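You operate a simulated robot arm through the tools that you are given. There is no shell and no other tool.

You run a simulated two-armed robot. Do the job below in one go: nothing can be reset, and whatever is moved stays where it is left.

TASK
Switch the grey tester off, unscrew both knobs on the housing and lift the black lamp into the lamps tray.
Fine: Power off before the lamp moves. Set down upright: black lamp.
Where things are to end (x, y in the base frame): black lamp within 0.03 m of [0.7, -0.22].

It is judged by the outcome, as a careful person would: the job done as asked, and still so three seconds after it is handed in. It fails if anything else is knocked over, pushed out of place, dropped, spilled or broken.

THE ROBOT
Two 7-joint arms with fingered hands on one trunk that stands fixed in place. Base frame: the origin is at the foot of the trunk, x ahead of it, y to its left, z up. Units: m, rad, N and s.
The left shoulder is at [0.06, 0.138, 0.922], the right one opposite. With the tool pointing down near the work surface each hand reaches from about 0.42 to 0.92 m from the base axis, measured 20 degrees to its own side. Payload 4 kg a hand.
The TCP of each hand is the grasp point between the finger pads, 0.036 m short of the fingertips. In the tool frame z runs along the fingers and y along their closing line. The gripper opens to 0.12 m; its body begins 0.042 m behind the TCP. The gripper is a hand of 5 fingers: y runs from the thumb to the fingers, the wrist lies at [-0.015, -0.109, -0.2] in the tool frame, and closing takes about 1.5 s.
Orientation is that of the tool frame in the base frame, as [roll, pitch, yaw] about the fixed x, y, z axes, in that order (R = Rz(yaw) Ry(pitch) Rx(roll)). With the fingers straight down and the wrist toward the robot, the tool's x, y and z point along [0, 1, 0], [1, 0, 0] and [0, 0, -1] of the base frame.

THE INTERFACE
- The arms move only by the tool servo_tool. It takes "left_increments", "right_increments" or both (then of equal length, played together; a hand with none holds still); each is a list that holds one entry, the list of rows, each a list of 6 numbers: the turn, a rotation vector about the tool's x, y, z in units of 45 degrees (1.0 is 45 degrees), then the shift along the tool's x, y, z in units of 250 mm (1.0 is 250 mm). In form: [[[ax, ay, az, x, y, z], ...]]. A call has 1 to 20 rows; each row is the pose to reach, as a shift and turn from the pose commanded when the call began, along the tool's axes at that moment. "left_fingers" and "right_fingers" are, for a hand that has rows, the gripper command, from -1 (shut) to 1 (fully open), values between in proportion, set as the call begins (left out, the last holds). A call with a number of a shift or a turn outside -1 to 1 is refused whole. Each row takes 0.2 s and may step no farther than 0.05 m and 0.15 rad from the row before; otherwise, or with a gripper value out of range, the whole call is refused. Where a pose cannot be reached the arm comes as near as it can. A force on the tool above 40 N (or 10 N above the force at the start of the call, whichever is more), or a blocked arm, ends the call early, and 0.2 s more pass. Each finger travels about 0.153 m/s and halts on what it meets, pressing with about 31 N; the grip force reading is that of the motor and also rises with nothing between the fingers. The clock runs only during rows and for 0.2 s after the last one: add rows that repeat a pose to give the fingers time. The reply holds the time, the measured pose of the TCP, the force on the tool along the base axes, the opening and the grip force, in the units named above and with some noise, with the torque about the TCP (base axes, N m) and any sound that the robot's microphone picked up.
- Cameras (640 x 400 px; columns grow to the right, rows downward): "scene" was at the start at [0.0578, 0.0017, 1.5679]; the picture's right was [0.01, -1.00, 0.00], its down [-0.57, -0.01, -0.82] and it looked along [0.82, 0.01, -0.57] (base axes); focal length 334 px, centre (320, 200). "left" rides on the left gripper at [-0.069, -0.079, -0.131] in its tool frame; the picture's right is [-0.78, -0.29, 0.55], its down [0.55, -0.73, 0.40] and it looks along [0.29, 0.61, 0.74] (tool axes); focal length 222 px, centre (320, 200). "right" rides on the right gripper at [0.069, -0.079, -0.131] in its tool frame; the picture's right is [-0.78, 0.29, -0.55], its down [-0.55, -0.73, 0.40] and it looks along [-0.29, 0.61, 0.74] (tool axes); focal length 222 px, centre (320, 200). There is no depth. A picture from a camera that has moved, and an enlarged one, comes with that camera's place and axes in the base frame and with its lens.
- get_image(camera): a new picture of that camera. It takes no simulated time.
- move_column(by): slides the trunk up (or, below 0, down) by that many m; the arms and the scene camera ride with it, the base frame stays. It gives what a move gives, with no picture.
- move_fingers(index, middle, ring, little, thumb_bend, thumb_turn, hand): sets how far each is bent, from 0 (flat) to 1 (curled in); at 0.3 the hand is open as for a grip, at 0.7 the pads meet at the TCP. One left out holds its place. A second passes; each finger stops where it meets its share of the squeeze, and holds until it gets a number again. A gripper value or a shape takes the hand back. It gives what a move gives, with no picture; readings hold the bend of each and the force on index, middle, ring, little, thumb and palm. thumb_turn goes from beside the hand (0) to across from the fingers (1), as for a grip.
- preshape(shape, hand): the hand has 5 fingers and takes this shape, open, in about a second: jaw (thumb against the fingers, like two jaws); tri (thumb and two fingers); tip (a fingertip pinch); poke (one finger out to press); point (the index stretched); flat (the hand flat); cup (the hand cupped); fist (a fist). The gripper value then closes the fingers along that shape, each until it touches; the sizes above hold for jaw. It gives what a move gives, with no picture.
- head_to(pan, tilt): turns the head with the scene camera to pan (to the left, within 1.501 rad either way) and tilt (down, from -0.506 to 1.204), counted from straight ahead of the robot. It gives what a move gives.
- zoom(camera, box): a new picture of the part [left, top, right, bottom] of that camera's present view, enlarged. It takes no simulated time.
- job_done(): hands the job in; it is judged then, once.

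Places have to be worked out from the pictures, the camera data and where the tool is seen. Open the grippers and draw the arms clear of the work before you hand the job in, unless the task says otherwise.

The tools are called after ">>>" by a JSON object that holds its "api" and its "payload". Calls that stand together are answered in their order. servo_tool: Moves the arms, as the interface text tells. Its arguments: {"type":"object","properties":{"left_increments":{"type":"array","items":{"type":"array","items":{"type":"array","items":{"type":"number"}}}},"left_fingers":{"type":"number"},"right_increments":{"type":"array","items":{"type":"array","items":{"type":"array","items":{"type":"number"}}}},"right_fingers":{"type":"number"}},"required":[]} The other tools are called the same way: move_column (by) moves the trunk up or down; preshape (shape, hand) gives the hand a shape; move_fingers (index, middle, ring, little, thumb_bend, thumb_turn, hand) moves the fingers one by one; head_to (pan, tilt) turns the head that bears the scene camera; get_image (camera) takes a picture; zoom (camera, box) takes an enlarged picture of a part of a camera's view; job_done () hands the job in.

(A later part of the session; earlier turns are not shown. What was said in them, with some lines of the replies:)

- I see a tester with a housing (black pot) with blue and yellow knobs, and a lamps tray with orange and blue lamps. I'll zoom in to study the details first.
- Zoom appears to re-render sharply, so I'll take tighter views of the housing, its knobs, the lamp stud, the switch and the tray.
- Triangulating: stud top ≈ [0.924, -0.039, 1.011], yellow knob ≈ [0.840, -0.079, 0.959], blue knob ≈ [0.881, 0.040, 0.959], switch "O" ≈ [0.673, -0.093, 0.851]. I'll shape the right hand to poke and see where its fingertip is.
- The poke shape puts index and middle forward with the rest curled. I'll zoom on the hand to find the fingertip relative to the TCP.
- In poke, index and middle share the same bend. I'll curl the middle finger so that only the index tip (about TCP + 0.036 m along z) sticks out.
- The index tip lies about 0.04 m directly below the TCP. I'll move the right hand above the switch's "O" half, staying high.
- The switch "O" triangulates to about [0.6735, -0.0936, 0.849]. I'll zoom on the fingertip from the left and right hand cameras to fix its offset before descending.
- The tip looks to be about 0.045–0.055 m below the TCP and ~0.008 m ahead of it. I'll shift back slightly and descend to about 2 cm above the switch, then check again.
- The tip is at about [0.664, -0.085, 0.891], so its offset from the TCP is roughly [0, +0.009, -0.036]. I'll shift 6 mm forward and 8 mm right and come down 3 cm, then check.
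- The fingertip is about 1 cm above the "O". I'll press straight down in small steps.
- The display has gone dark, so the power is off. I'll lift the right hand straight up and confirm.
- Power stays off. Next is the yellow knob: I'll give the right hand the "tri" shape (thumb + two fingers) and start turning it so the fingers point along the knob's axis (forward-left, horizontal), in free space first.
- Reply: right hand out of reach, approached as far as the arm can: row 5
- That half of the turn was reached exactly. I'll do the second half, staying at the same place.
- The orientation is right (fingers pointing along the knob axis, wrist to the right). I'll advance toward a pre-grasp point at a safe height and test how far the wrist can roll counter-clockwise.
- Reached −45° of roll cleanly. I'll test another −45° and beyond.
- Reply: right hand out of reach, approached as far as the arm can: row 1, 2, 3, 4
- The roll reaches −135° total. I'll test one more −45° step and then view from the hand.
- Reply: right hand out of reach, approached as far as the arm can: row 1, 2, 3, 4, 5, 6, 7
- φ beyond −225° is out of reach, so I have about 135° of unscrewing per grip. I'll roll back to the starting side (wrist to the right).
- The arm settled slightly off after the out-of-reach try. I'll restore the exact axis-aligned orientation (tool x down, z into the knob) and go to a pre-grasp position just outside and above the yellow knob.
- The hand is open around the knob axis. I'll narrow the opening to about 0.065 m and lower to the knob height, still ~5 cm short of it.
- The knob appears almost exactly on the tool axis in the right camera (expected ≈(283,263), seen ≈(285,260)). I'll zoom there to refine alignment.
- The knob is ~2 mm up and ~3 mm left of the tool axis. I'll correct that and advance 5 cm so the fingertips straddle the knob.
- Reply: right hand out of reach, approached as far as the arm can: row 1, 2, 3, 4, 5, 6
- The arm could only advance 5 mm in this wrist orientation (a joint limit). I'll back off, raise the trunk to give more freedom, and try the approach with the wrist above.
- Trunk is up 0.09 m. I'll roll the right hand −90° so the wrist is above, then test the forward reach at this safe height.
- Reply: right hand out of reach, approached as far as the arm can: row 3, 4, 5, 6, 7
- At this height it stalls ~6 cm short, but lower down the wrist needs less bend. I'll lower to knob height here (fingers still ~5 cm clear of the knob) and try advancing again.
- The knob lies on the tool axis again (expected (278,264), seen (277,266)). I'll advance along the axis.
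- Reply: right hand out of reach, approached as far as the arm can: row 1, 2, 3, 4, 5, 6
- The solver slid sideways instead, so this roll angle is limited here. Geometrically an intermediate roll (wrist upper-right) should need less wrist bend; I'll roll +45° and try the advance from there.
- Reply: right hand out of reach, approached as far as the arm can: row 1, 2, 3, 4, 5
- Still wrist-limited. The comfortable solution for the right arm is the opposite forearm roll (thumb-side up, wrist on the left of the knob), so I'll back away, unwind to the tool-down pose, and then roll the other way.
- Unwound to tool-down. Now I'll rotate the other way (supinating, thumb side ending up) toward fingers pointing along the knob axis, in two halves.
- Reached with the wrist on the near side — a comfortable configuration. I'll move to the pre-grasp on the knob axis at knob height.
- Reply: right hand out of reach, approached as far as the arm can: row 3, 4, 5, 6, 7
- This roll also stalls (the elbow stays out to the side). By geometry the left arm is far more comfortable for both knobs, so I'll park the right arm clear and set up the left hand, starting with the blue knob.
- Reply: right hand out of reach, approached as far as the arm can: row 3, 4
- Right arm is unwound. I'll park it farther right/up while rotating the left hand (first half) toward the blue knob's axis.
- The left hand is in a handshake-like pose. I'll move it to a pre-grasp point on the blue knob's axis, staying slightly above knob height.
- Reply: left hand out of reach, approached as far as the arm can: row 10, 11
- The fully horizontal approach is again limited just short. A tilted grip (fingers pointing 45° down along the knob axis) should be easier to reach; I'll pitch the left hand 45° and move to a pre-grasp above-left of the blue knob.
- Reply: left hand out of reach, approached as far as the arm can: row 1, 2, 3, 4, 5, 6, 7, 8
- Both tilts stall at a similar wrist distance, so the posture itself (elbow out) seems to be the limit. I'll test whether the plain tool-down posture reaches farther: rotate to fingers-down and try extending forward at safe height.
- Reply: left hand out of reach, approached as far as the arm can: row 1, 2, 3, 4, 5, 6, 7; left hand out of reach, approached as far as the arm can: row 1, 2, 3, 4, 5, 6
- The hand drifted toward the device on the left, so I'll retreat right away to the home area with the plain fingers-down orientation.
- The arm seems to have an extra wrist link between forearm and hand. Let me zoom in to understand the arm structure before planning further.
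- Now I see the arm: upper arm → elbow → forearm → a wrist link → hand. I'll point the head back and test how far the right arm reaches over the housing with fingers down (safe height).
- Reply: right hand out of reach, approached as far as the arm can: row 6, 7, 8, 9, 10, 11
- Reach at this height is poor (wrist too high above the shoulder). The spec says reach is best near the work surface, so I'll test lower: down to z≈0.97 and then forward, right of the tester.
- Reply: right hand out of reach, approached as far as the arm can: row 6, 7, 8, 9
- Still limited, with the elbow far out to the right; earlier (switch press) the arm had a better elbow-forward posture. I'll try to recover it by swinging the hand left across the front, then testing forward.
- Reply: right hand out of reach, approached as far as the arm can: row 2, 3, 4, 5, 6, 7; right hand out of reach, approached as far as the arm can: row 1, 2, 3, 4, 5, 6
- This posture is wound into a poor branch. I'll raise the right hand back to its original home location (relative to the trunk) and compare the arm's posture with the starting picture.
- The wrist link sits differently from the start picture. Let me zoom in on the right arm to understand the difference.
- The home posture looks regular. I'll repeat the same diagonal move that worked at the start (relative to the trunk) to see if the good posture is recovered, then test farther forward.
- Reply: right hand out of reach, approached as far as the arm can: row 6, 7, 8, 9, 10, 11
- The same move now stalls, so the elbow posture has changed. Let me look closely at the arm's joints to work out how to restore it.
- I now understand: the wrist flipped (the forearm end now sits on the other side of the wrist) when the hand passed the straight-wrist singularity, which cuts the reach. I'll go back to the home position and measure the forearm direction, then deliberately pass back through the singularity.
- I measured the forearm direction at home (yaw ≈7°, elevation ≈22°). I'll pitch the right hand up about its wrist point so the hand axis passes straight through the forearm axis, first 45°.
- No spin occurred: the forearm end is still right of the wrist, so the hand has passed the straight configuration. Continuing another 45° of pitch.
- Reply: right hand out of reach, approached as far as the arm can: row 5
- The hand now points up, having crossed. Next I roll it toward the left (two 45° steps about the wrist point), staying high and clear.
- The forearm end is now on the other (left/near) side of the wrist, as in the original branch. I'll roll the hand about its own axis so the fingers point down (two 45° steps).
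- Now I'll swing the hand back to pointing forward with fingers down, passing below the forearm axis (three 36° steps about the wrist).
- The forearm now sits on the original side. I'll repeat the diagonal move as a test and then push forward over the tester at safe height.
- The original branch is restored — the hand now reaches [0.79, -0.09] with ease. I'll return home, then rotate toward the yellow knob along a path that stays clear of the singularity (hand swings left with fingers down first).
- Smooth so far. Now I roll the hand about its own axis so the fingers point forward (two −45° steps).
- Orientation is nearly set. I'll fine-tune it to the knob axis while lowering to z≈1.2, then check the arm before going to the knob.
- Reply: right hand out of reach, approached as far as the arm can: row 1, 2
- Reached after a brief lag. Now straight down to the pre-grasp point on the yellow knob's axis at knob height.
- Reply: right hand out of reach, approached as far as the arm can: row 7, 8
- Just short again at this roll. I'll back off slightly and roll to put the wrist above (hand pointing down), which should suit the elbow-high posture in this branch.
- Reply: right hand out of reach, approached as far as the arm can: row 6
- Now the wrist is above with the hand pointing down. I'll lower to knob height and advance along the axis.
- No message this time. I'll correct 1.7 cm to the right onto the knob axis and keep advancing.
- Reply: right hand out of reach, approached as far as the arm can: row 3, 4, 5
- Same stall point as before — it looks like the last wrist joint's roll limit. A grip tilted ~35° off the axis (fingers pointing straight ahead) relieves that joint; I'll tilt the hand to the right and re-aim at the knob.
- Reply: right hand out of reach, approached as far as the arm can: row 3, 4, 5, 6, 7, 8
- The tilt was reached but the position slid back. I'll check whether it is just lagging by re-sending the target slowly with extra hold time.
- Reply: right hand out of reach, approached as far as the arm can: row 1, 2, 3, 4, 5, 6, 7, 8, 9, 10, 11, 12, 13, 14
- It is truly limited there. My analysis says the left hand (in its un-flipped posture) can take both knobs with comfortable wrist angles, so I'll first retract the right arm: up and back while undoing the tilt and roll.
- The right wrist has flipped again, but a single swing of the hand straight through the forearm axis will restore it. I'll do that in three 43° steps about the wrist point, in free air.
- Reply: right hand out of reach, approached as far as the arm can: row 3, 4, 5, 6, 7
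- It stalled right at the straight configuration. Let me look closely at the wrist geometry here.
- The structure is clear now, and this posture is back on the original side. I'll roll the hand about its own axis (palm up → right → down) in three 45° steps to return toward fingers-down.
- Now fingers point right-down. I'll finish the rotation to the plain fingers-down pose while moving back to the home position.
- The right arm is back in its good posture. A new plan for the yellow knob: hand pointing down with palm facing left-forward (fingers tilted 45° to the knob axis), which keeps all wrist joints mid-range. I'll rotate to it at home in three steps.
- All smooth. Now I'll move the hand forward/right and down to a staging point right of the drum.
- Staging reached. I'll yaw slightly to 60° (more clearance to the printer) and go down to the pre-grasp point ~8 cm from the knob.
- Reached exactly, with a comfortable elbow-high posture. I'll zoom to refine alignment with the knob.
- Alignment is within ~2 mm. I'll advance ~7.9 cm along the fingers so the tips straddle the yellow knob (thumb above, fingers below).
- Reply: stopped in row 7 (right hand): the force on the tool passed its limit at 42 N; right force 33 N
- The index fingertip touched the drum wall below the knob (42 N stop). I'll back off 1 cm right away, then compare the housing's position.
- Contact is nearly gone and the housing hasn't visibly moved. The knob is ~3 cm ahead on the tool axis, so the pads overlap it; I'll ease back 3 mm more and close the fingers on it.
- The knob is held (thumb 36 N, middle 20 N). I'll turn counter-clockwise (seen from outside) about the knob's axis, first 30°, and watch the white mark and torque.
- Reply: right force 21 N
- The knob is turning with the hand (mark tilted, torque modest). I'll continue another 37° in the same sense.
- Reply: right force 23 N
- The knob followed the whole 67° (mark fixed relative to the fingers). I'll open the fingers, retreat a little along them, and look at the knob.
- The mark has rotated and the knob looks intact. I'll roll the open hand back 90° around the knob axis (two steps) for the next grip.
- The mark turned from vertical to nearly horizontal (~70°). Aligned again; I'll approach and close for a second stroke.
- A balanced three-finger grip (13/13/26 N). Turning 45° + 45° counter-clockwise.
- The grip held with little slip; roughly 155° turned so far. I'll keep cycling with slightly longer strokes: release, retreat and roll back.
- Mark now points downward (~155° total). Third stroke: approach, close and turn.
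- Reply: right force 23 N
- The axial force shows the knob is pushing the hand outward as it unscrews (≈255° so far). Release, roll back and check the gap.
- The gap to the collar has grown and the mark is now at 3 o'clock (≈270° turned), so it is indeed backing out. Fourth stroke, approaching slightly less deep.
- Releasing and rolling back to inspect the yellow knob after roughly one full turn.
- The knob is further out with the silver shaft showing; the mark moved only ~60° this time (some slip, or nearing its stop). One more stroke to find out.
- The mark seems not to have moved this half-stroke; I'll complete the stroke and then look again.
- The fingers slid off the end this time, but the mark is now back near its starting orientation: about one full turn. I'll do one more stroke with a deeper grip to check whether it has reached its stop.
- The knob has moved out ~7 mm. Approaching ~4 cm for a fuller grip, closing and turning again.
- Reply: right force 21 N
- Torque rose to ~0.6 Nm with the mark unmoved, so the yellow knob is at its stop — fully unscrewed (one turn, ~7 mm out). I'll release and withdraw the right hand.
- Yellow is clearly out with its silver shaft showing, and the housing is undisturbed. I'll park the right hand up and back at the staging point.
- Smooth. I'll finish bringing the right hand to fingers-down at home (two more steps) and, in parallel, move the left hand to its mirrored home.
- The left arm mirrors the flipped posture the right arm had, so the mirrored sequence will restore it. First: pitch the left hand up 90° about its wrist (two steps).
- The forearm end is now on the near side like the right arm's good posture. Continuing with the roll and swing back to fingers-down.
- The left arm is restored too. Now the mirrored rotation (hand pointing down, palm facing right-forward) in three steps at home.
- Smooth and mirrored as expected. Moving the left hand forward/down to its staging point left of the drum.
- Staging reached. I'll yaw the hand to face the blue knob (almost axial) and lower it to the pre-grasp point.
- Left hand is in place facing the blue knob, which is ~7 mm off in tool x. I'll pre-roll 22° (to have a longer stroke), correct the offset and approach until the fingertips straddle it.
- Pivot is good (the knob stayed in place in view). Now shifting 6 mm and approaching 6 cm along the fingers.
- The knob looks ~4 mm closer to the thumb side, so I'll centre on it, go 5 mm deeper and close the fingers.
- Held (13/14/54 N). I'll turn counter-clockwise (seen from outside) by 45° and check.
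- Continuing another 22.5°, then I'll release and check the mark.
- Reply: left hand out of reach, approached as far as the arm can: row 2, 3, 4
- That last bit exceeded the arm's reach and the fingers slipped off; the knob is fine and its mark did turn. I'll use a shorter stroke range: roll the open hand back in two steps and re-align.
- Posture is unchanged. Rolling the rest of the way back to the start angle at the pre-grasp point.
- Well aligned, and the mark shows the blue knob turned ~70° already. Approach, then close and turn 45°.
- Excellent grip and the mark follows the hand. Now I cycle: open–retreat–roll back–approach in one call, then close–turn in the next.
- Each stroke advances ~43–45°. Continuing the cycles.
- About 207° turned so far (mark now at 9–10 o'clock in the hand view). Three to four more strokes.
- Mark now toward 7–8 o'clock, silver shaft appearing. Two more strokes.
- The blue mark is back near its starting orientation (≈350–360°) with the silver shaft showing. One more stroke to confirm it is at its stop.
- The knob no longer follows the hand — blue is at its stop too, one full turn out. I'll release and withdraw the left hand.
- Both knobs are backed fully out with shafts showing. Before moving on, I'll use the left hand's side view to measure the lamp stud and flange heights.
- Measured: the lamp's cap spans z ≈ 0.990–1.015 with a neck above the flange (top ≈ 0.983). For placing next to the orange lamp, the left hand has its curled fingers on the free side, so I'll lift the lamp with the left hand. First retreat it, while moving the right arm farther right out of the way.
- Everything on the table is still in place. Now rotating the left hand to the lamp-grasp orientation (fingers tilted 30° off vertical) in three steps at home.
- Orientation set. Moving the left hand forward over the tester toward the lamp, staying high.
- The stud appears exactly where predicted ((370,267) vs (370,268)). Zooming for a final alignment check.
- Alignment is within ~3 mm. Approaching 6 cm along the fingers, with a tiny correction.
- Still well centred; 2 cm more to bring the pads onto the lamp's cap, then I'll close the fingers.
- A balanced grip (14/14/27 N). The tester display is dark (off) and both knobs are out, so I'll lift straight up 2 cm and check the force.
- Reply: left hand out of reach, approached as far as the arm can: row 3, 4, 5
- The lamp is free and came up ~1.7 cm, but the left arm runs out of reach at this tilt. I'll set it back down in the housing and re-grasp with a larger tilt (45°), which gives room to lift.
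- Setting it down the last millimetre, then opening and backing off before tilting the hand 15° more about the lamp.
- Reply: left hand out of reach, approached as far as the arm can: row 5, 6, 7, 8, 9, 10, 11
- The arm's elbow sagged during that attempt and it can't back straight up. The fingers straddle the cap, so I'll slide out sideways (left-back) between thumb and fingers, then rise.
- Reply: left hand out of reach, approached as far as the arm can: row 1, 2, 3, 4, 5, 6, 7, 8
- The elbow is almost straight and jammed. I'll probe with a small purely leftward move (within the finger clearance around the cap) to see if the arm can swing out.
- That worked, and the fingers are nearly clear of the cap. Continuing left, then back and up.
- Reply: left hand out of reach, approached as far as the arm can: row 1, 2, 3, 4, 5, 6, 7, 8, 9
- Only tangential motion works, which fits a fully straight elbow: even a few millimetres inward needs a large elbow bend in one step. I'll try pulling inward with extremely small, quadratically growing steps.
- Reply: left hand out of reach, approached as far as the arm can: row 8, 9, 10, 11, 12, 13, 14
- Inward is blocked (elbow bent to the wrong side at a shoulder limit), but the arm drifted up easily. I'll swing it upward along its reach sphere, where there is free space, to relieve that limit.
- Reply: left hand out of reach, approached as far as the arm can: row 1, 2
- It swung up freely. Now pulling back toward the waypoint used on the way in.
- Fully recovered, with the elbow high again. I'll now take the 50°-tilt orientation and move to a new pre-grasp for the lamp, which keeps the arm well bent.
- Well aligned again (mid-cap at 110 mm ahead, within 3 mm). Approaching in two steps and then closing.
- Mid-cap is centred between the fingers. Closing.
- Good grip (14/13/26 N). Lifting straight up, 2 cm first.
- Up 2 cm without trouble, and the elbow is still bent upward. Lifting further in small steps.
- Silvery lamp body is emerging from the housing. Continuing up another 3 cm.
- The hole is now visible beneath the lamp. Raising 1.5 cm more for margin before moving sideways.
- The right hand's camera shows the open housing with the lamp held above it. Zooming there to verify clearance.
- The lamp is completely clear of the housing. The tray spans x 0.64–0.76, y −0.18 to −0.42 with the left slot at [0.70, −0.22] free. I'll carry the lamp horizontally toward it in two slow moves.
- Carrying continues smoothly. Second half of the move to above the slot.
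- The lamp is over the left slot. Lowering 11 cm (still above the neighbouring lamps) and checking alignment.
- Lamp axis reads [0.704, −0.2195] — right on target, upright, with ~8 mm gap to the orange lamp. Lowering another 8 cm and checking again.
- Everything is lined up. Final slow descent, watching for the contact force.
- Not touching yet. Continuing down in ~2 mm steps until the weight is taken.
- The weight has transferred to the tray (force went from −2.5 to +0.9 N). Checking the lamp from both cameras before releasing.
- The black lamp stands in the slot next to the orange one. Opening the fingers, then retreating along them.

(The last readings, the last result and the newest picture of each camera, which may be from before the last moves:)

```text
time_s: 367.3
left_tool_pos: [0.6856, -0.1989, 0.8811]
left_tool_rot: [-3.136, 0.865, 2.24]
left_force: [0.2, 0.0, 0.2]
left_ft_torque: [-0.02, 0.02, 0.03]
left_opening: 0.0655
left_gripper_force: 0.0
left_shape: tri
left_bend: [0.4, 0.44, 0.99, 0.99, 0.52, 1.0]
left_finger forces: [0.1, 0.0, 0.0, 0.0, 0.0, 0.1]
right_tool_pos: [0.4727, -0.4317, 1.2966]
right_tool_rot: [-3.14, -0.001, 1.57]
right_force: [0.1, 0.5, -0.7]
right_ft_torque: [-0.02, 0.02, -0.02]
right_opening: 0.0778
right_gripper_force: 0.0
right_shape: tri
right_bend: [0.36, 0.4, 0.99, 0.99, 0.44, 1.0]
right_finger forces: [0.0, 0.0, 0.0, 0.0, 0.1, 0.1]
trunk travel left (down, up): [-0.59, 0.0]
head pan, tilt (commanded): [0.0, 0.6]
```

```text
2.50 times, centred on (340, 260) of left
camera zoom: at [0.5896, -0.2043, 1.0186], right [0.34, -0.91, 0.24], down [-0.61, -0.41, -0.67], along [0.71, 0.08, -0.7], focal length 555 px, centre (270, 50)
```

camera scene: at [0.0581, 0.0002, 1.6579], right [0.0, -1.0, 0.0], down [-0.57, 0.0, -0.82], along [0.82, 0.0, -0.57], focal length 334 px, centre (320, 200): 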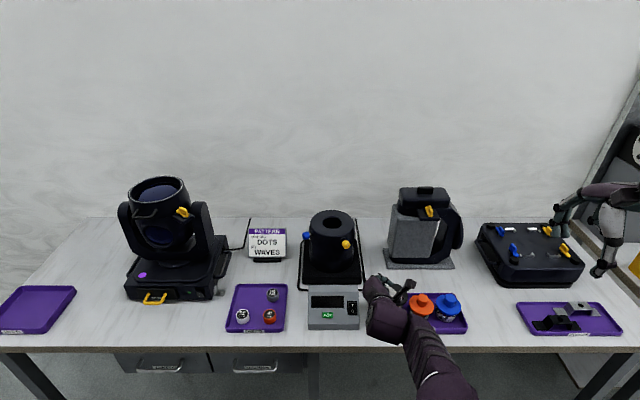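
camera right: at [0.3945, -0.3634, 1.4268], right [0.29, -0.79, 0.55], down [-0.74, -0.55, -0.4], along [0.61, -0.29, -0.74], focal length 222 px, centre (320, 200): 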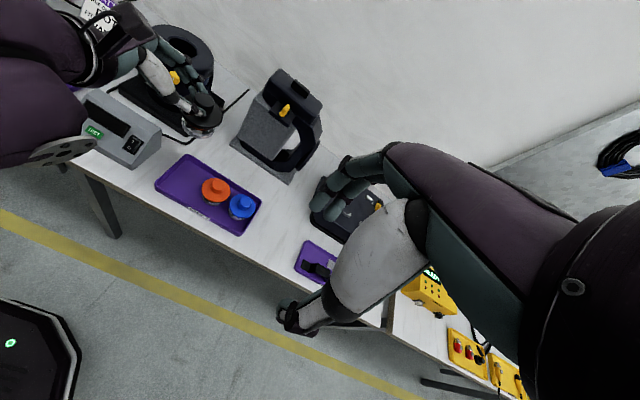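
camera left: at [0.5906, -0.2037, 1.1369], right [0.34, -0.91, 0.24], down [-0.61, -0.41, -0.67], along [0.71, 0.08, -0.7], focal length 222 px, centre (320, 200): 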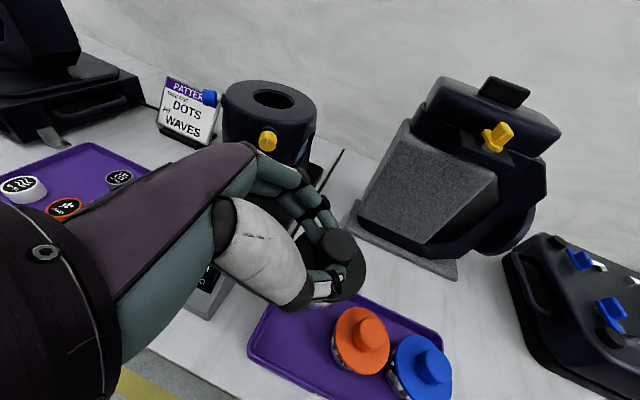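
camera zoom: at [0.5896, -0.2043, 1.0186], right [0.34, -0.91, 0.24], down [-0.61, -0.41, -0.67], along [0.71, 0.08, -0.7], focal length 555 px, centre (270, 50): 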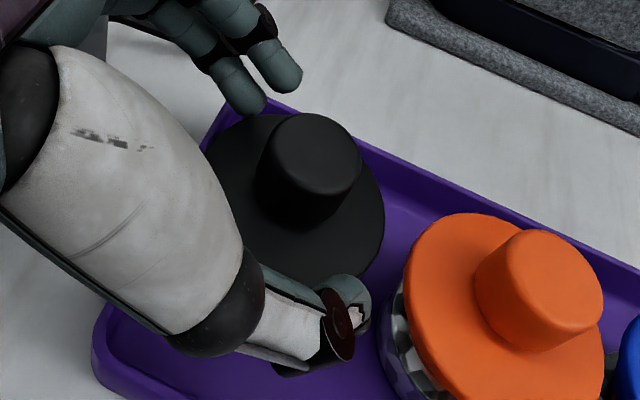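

The lamp stays upright on its own. Rising straight up with the open hand, then away to the left.

>>> {"api": "servo_tool", "payload": {"left_increments": [[[0, 0, 0, -0.03, 0, -0.026], [0, 0, 0, -0.09, 0, -0.078], [0, 0, 0, -0.16, 0, -0.137], [0, 0, 0, -0.24, 0, -0.204], [0, 0, 0, -0.33, 0, -0.28], [0, 0, 0, -0.42, 0, -0.357], [0, 0, 0, -0.5, 0, -0.425], [0, 0, 0, -0.58, 0, -0.493], [0, 0, 0, -0.58, 0, -0.493]]]}}

>>> {"api": "get_image", "payload": {"camera": "scene"}}

>>> {"api": "zoom", "payload": {"camera": "right", "box": [150, 110, 270, 240]}}

```text
time_s: 369.3
left_tool_pos: [0.6865, -0.1981, 1.0703]
left_tool_rot: [-3.137, 0.865, 2.24]
left_force: [-0.8, 0.2, 0.6]
left_ft_torque: [0.0, -0.02, 0.0]
left_opening: 0.0655
left_gripper_force: 0.0
left_shape: tri
left_bend: [0.4, 0.44, 0.99, 0.99, 0.52, 1.0]
left_finger forces: [0.0, 0.0, 0.0, 0.0, 0.0, 0.0]
right_tool_pos: [0.4746, -0.4311, 1.2953]
right_tool_rot: [3.14, -0.001, 1.572]
right_force: [-0.1, 0.0, 0.3]
right_ft_torque: [-0.04, -0.02, 0.0]
right_opening: 0.0778
right_gripper_force: 0.1
right_shape: tri
right_bend: [0.36, 0.4, 0.99, 0.99, 0.44, 1.0]
right_finger forces: [0.0, 0.1, 0.1, 0.0, 0.0, 0.0]
trunk travel left (down, up): [-0.59, 0.0]
head pan, tilt (commanded): [0.0, 0.6]
```

```text
taken
camera scene: at [0.0579, 0.0002, 1.6579], right [0.0, -1.0, 0.0], down [-0.57, 0.0, -0.82], along [0.82, 0.0, -0.57], focal length 334 px, centre (320, 200)
```

scene: 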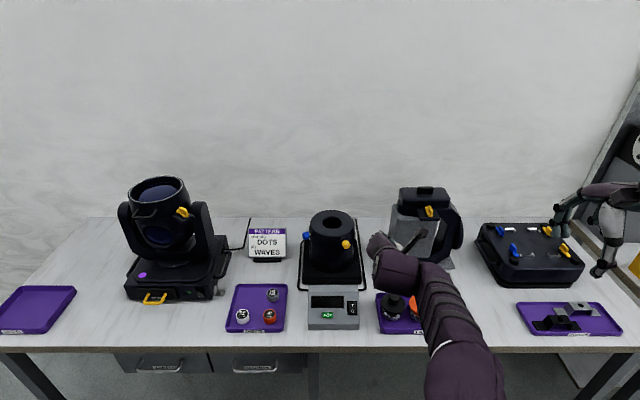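

```text
3.08 times, centred on (210, 175) of right
camera zoom: at [0.3943, -0.3635, 1.4267], right [0.29, -0.79, 0.55], down [-0.74, -0.55, -0.4], along [0.61, -0.29, -0.74], focal length 684 px, centre (658, 277)
```

zoom: 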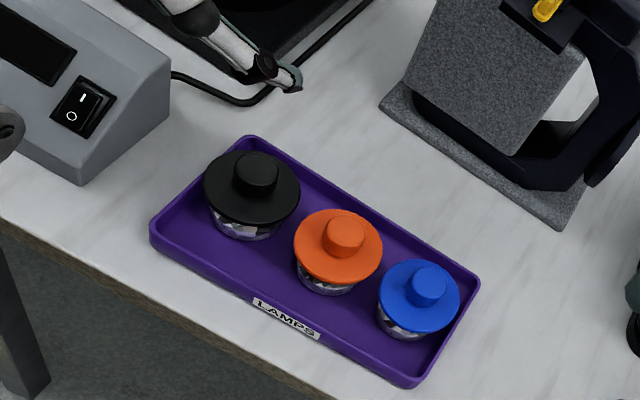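

The black lamp stands upright at ≈[0.705, −0.220], neatly beside the others. Withdrawing the left arm up and to the left.

>>> {"api": "servo_tool", "payload": {"left_increments": [[[0, 0, 0, 0.03, 0.008, -0.1], [0, 0, 0, 0.065, 0.017, -0.22], [0, 0, 0, 0.1, 0.026, -0.34], [0, 0, 0, 0.135, 0.035, -0.46], [0, 0, 0, 0.17, 0.045, -0.58], [0, 0, 0, 0.221, 0.058, -0.7], [0, 0, 0, 0.221, 0.058, -0.755], [0, 0, 0, 0.221, 0.058, -0.755]]]}}

>>> {"api": "servo_tool", "payload": {"left_increments": [[[0, 0, 0, 0.032, 0.053, -0.109], [0, 0, 0, 0.065, 0.106, -0.218], [0, 0, 0, 0.097, 0.159, -0.327], [0, 0, 0, 0.129, 0.211, -0.435], [0, 0, 0, 0.161, 0.264, -0.544], [0, 0, 0, 0.194, 0.317, -0.653], [0, 0, 0, 0.226, 0.37, -0.762], [0, 0, 0, 0.226, 0.37, -0.762]]]}}

>>> {"api": "get_image", "payload": {"camera": "scene"}}

```text
time_s: 371.1
left_tool_pos: [0.5876, -0.05, 1.1527]
left_tool_rot: [-3.135, 0.866, 2.243]
left_force: [0.0, 0.0, -0.5]
left_ft_torque: [0.03, -0.02, -0.02]
left_opening: 0.0658
left_gripper_force: 0.1
left_shape: tri
left_bend: [0.4, 0.44, 0.99, 0.99, 0.52, 1.0]
left_finger forces: [0.0, 0.0, 0.0, 0.0, 0.1, 0.0]
right_tool_pos: [0.4738, -0.4318, 1.296]
right_tool_rot: [3.141, 0.001, 1.572]
right_force: [-0.1, 0.0, 0.7]
right_ft_torque: [0.01, -0.02, 0.01]
right_opening: 0.0775
right_gripper_force: 0.1
right_shape: tri
right_bend: [0.36, 0.4, 0.99, 0.99, 0.44, 1.0]
right_finger forces: [0.1, 0.1, 0.1, 0.0, 0.0, 0.0]
trunk travel left (down, up): [-0.59, 0.0]
head pan, tilt (commanded): [0.0, 0.6]
```

```text
time_s: 372.9
left_tool_pos: [0.5492, 0.1505, 1.2278]
left_tool_rot: [-3.136, 0.866, 2.243]
left_force: [-0.1, -0.7, -0.1]
left_ft_torque: [-0.01, 0.03, 0.01]
left_opening: 0.0659
left_gripper_force: 0.1
left_shape: tri
left_bend: [0.4, 0.44, 0.99, 0.99, 0.52, 1.0]
left_finger forces: [0.1, 0.0, 0.0, 0.1, 0.0, 0.0]
right_tool_pos: [0.4733, -0.4323, 1.2961]
right_tool_rot: [3.139, 0.0, 1.571]
right_force: [-0.9, -0.7, 0.4]
right_ft_torque: [-0.01, -0.02, 0.02]
right_opening: 0.0777
right_gripper_force: 0.1
right_shape: tri
right_bend: [0.36, 0.4, 0.99, 0.99, 0.44, 1.0]
right_finger forces: [0.0, 0.0, 0.0, 0.1, 0.0, 0.0]
trunk travel left (down, up): [-0.59, 0.0]
head pan, tilt (commanded): [0.0, 0.6]
```

```text
taken
camera scene: at [0.0581, -0.0001, 1.6579], right [0.0, -1.0, 0.0], down [-0.57, 0.0, -0.82], along [0.82, 0.0, -0.57], focal length 334 px, centre (320, 200)
```

scene: 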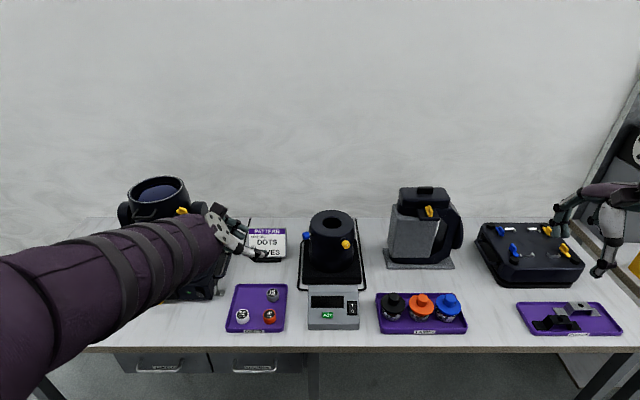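

All three lamps sit in the tray. I'll open both grippers fully, draw the arms back a bit more, and verify the final state in close-ups.

>>> {"api": "servo_tool", "payload": {"left_increments": [[[0, 0, 0, 0, -0.08, -0.08], [0, 0, 0, 0.03, -0.16, -0.16], [0, 0, 0, 0.06, -0.22, -0.24], [0, 0, 0, 0.08, -0.26, -0.3], [0, 0, 0, 0.08, -0.26, -0.3]]], "left_fingers": 1.0, "right_increments": [[[0, 0, 0, 0, -0.04, 0], [0, 0, 0, 0, -0.08, 0], [0, 0, 0, 0, -0.12, 0], [0, 0, 0, 0, -0.12, 0], [0, 0, 0, 0, -0.12, 0]]], "right_fingers": 1.0}}

>>> {"api": "zoom", "payload": {"camera": "scene", "box": [220, 200, 380, 340]}}

>>> {"api": "zoom", "payload": {"camera": "scene", "box": [360, 270, 480, 350]}}

>>> {"api": "get_image", "payload": {"camera": "scene"}}

```text
time_s: 374.1
left_tool_pos: [0.4528, 0.1659, 1.2617]
left_tool_rot: [-3.136, 0.869, 2.242]
left_force: [0.1, 0.2, -0.1]
left_ft_torque: [0.04, 0.02, 0.0]
left_opening: 0.1193
left_gripper_force: 0.0
left_shape: tri
left_bend: [0.3, 0.3, 0.99, 0.99, 0.3, 0.97]
left_finger forces: [0.0, 0.0, 0.0, 0.1, 0.0, 0.0]
right_tool_pos: [0.4449, -0.4314, 1.2978]
right_tool_rot: [-3.141, 0.001, 1.569]
right_force: [-0.1, -0.1, 0.4]
right_ft_torque: [0.0, 0.03, -0.01]
right_opening: 0.1198
right_gripper_force: 0.1
right_shape: tri
right_bend: [0.3, 0.3, 0.99, 0.99, 0.3, 0.97]
right_finger forces: [0.1, 0.0, 0.0, 0.0, 0.0, 0.1]
trunk travel left (down, up): [-0.59, 0.0]
head pan, tilt (commanded): [0.0, 0.6]
```

```text
2.86 times, centred on (300, 270) of scene
camera zoom: at [0.0578, 0.0003, 1.6579], right [0.0, -1.0, 0.0], down [-0.56, 0.0, -0.83], along [0.83, 0.0, -0.56], focal length 955 px, centre (377, 0)
```

zoom: 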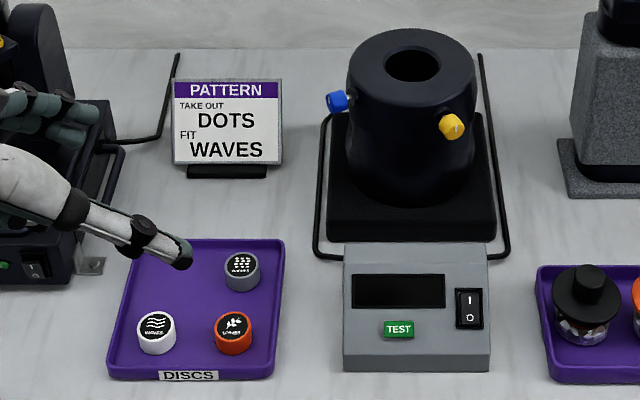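

```text
5.00 times, centred on (420, 310) of scene
camera zoom: at [0.0578, 0.0003, 1.6579], right [0.0, -1.0, 0.0], down [-0.56, 0.0, -0.83], along [0.83, 0.0, -0.56], focal length 1672 px, centre (-180, -350)
```

zoom: 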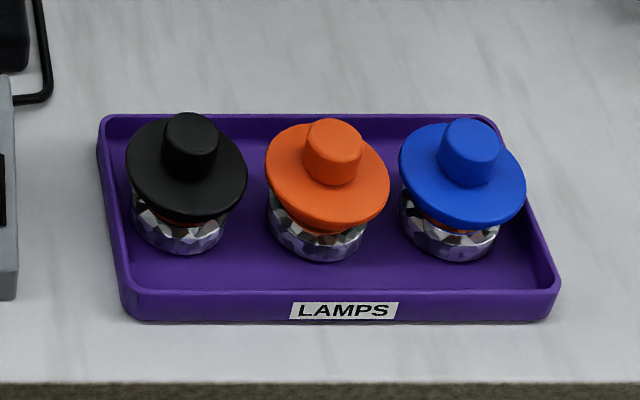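

```text
taken
camera scene: at [0.0578, 0.0003, 1.6579], right [0.0, -1.0, 0.0], down [-0.56, 0.0, -0.83], along [0.83, 0.0, -0.56], focal length 334 px, centre (320, 200)
```

scene: 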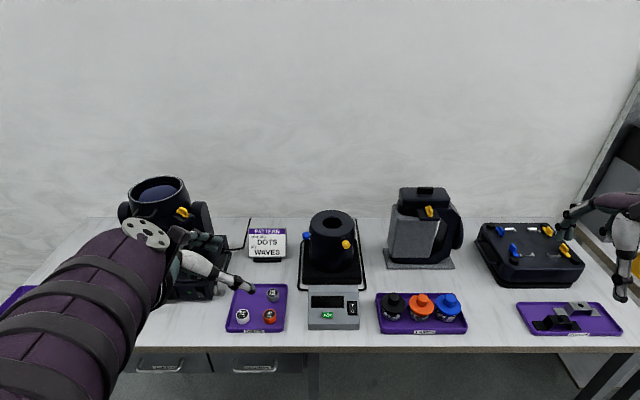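

Final check: tester display dark (off), both knobs backed out one full turn, housing empty, black lamp upright at about [0.705, −0.218], nothing else disturbed, both hands open and clear. Handing in the job.

>>> {"api": "job_done", "payload": {}}

```text
The job is handed in.
```

The job is handed in: the tester is off, both knobs are unscrewed, and the black lamp is standing upright in the lamps tray.

- **Power:** The tester display went dark when I pressed the switch, before I touched the knobs or the lamp. It was still dark at the final check.
- **Knobs:** Yellow and blue each turned about one full turn counter-clockwise until they stopped, and both now stand out from the housing with the silver shaft showing.
- **Lamp:** I measured it at about [0.705, -0.218], roughly 5 mm from the [0.7, -0.22] target. It sits about 8 mm clear of the orange lamp.
- **Surroundings:** In the final pictures nothing else looks moved or knocked over. One fingertip pressed the housing wall at about 42 N for a moment while I lined up on the yellow knob. The housing did not visibly shift.
- **Lifting:** The first lift used too shallow a hand angle and ran out of arm reach at about 2 cm. I set the lamp back in the housing and lifted it again with more tilt.

Both grippers are open and the arms are drawn clear of the work.
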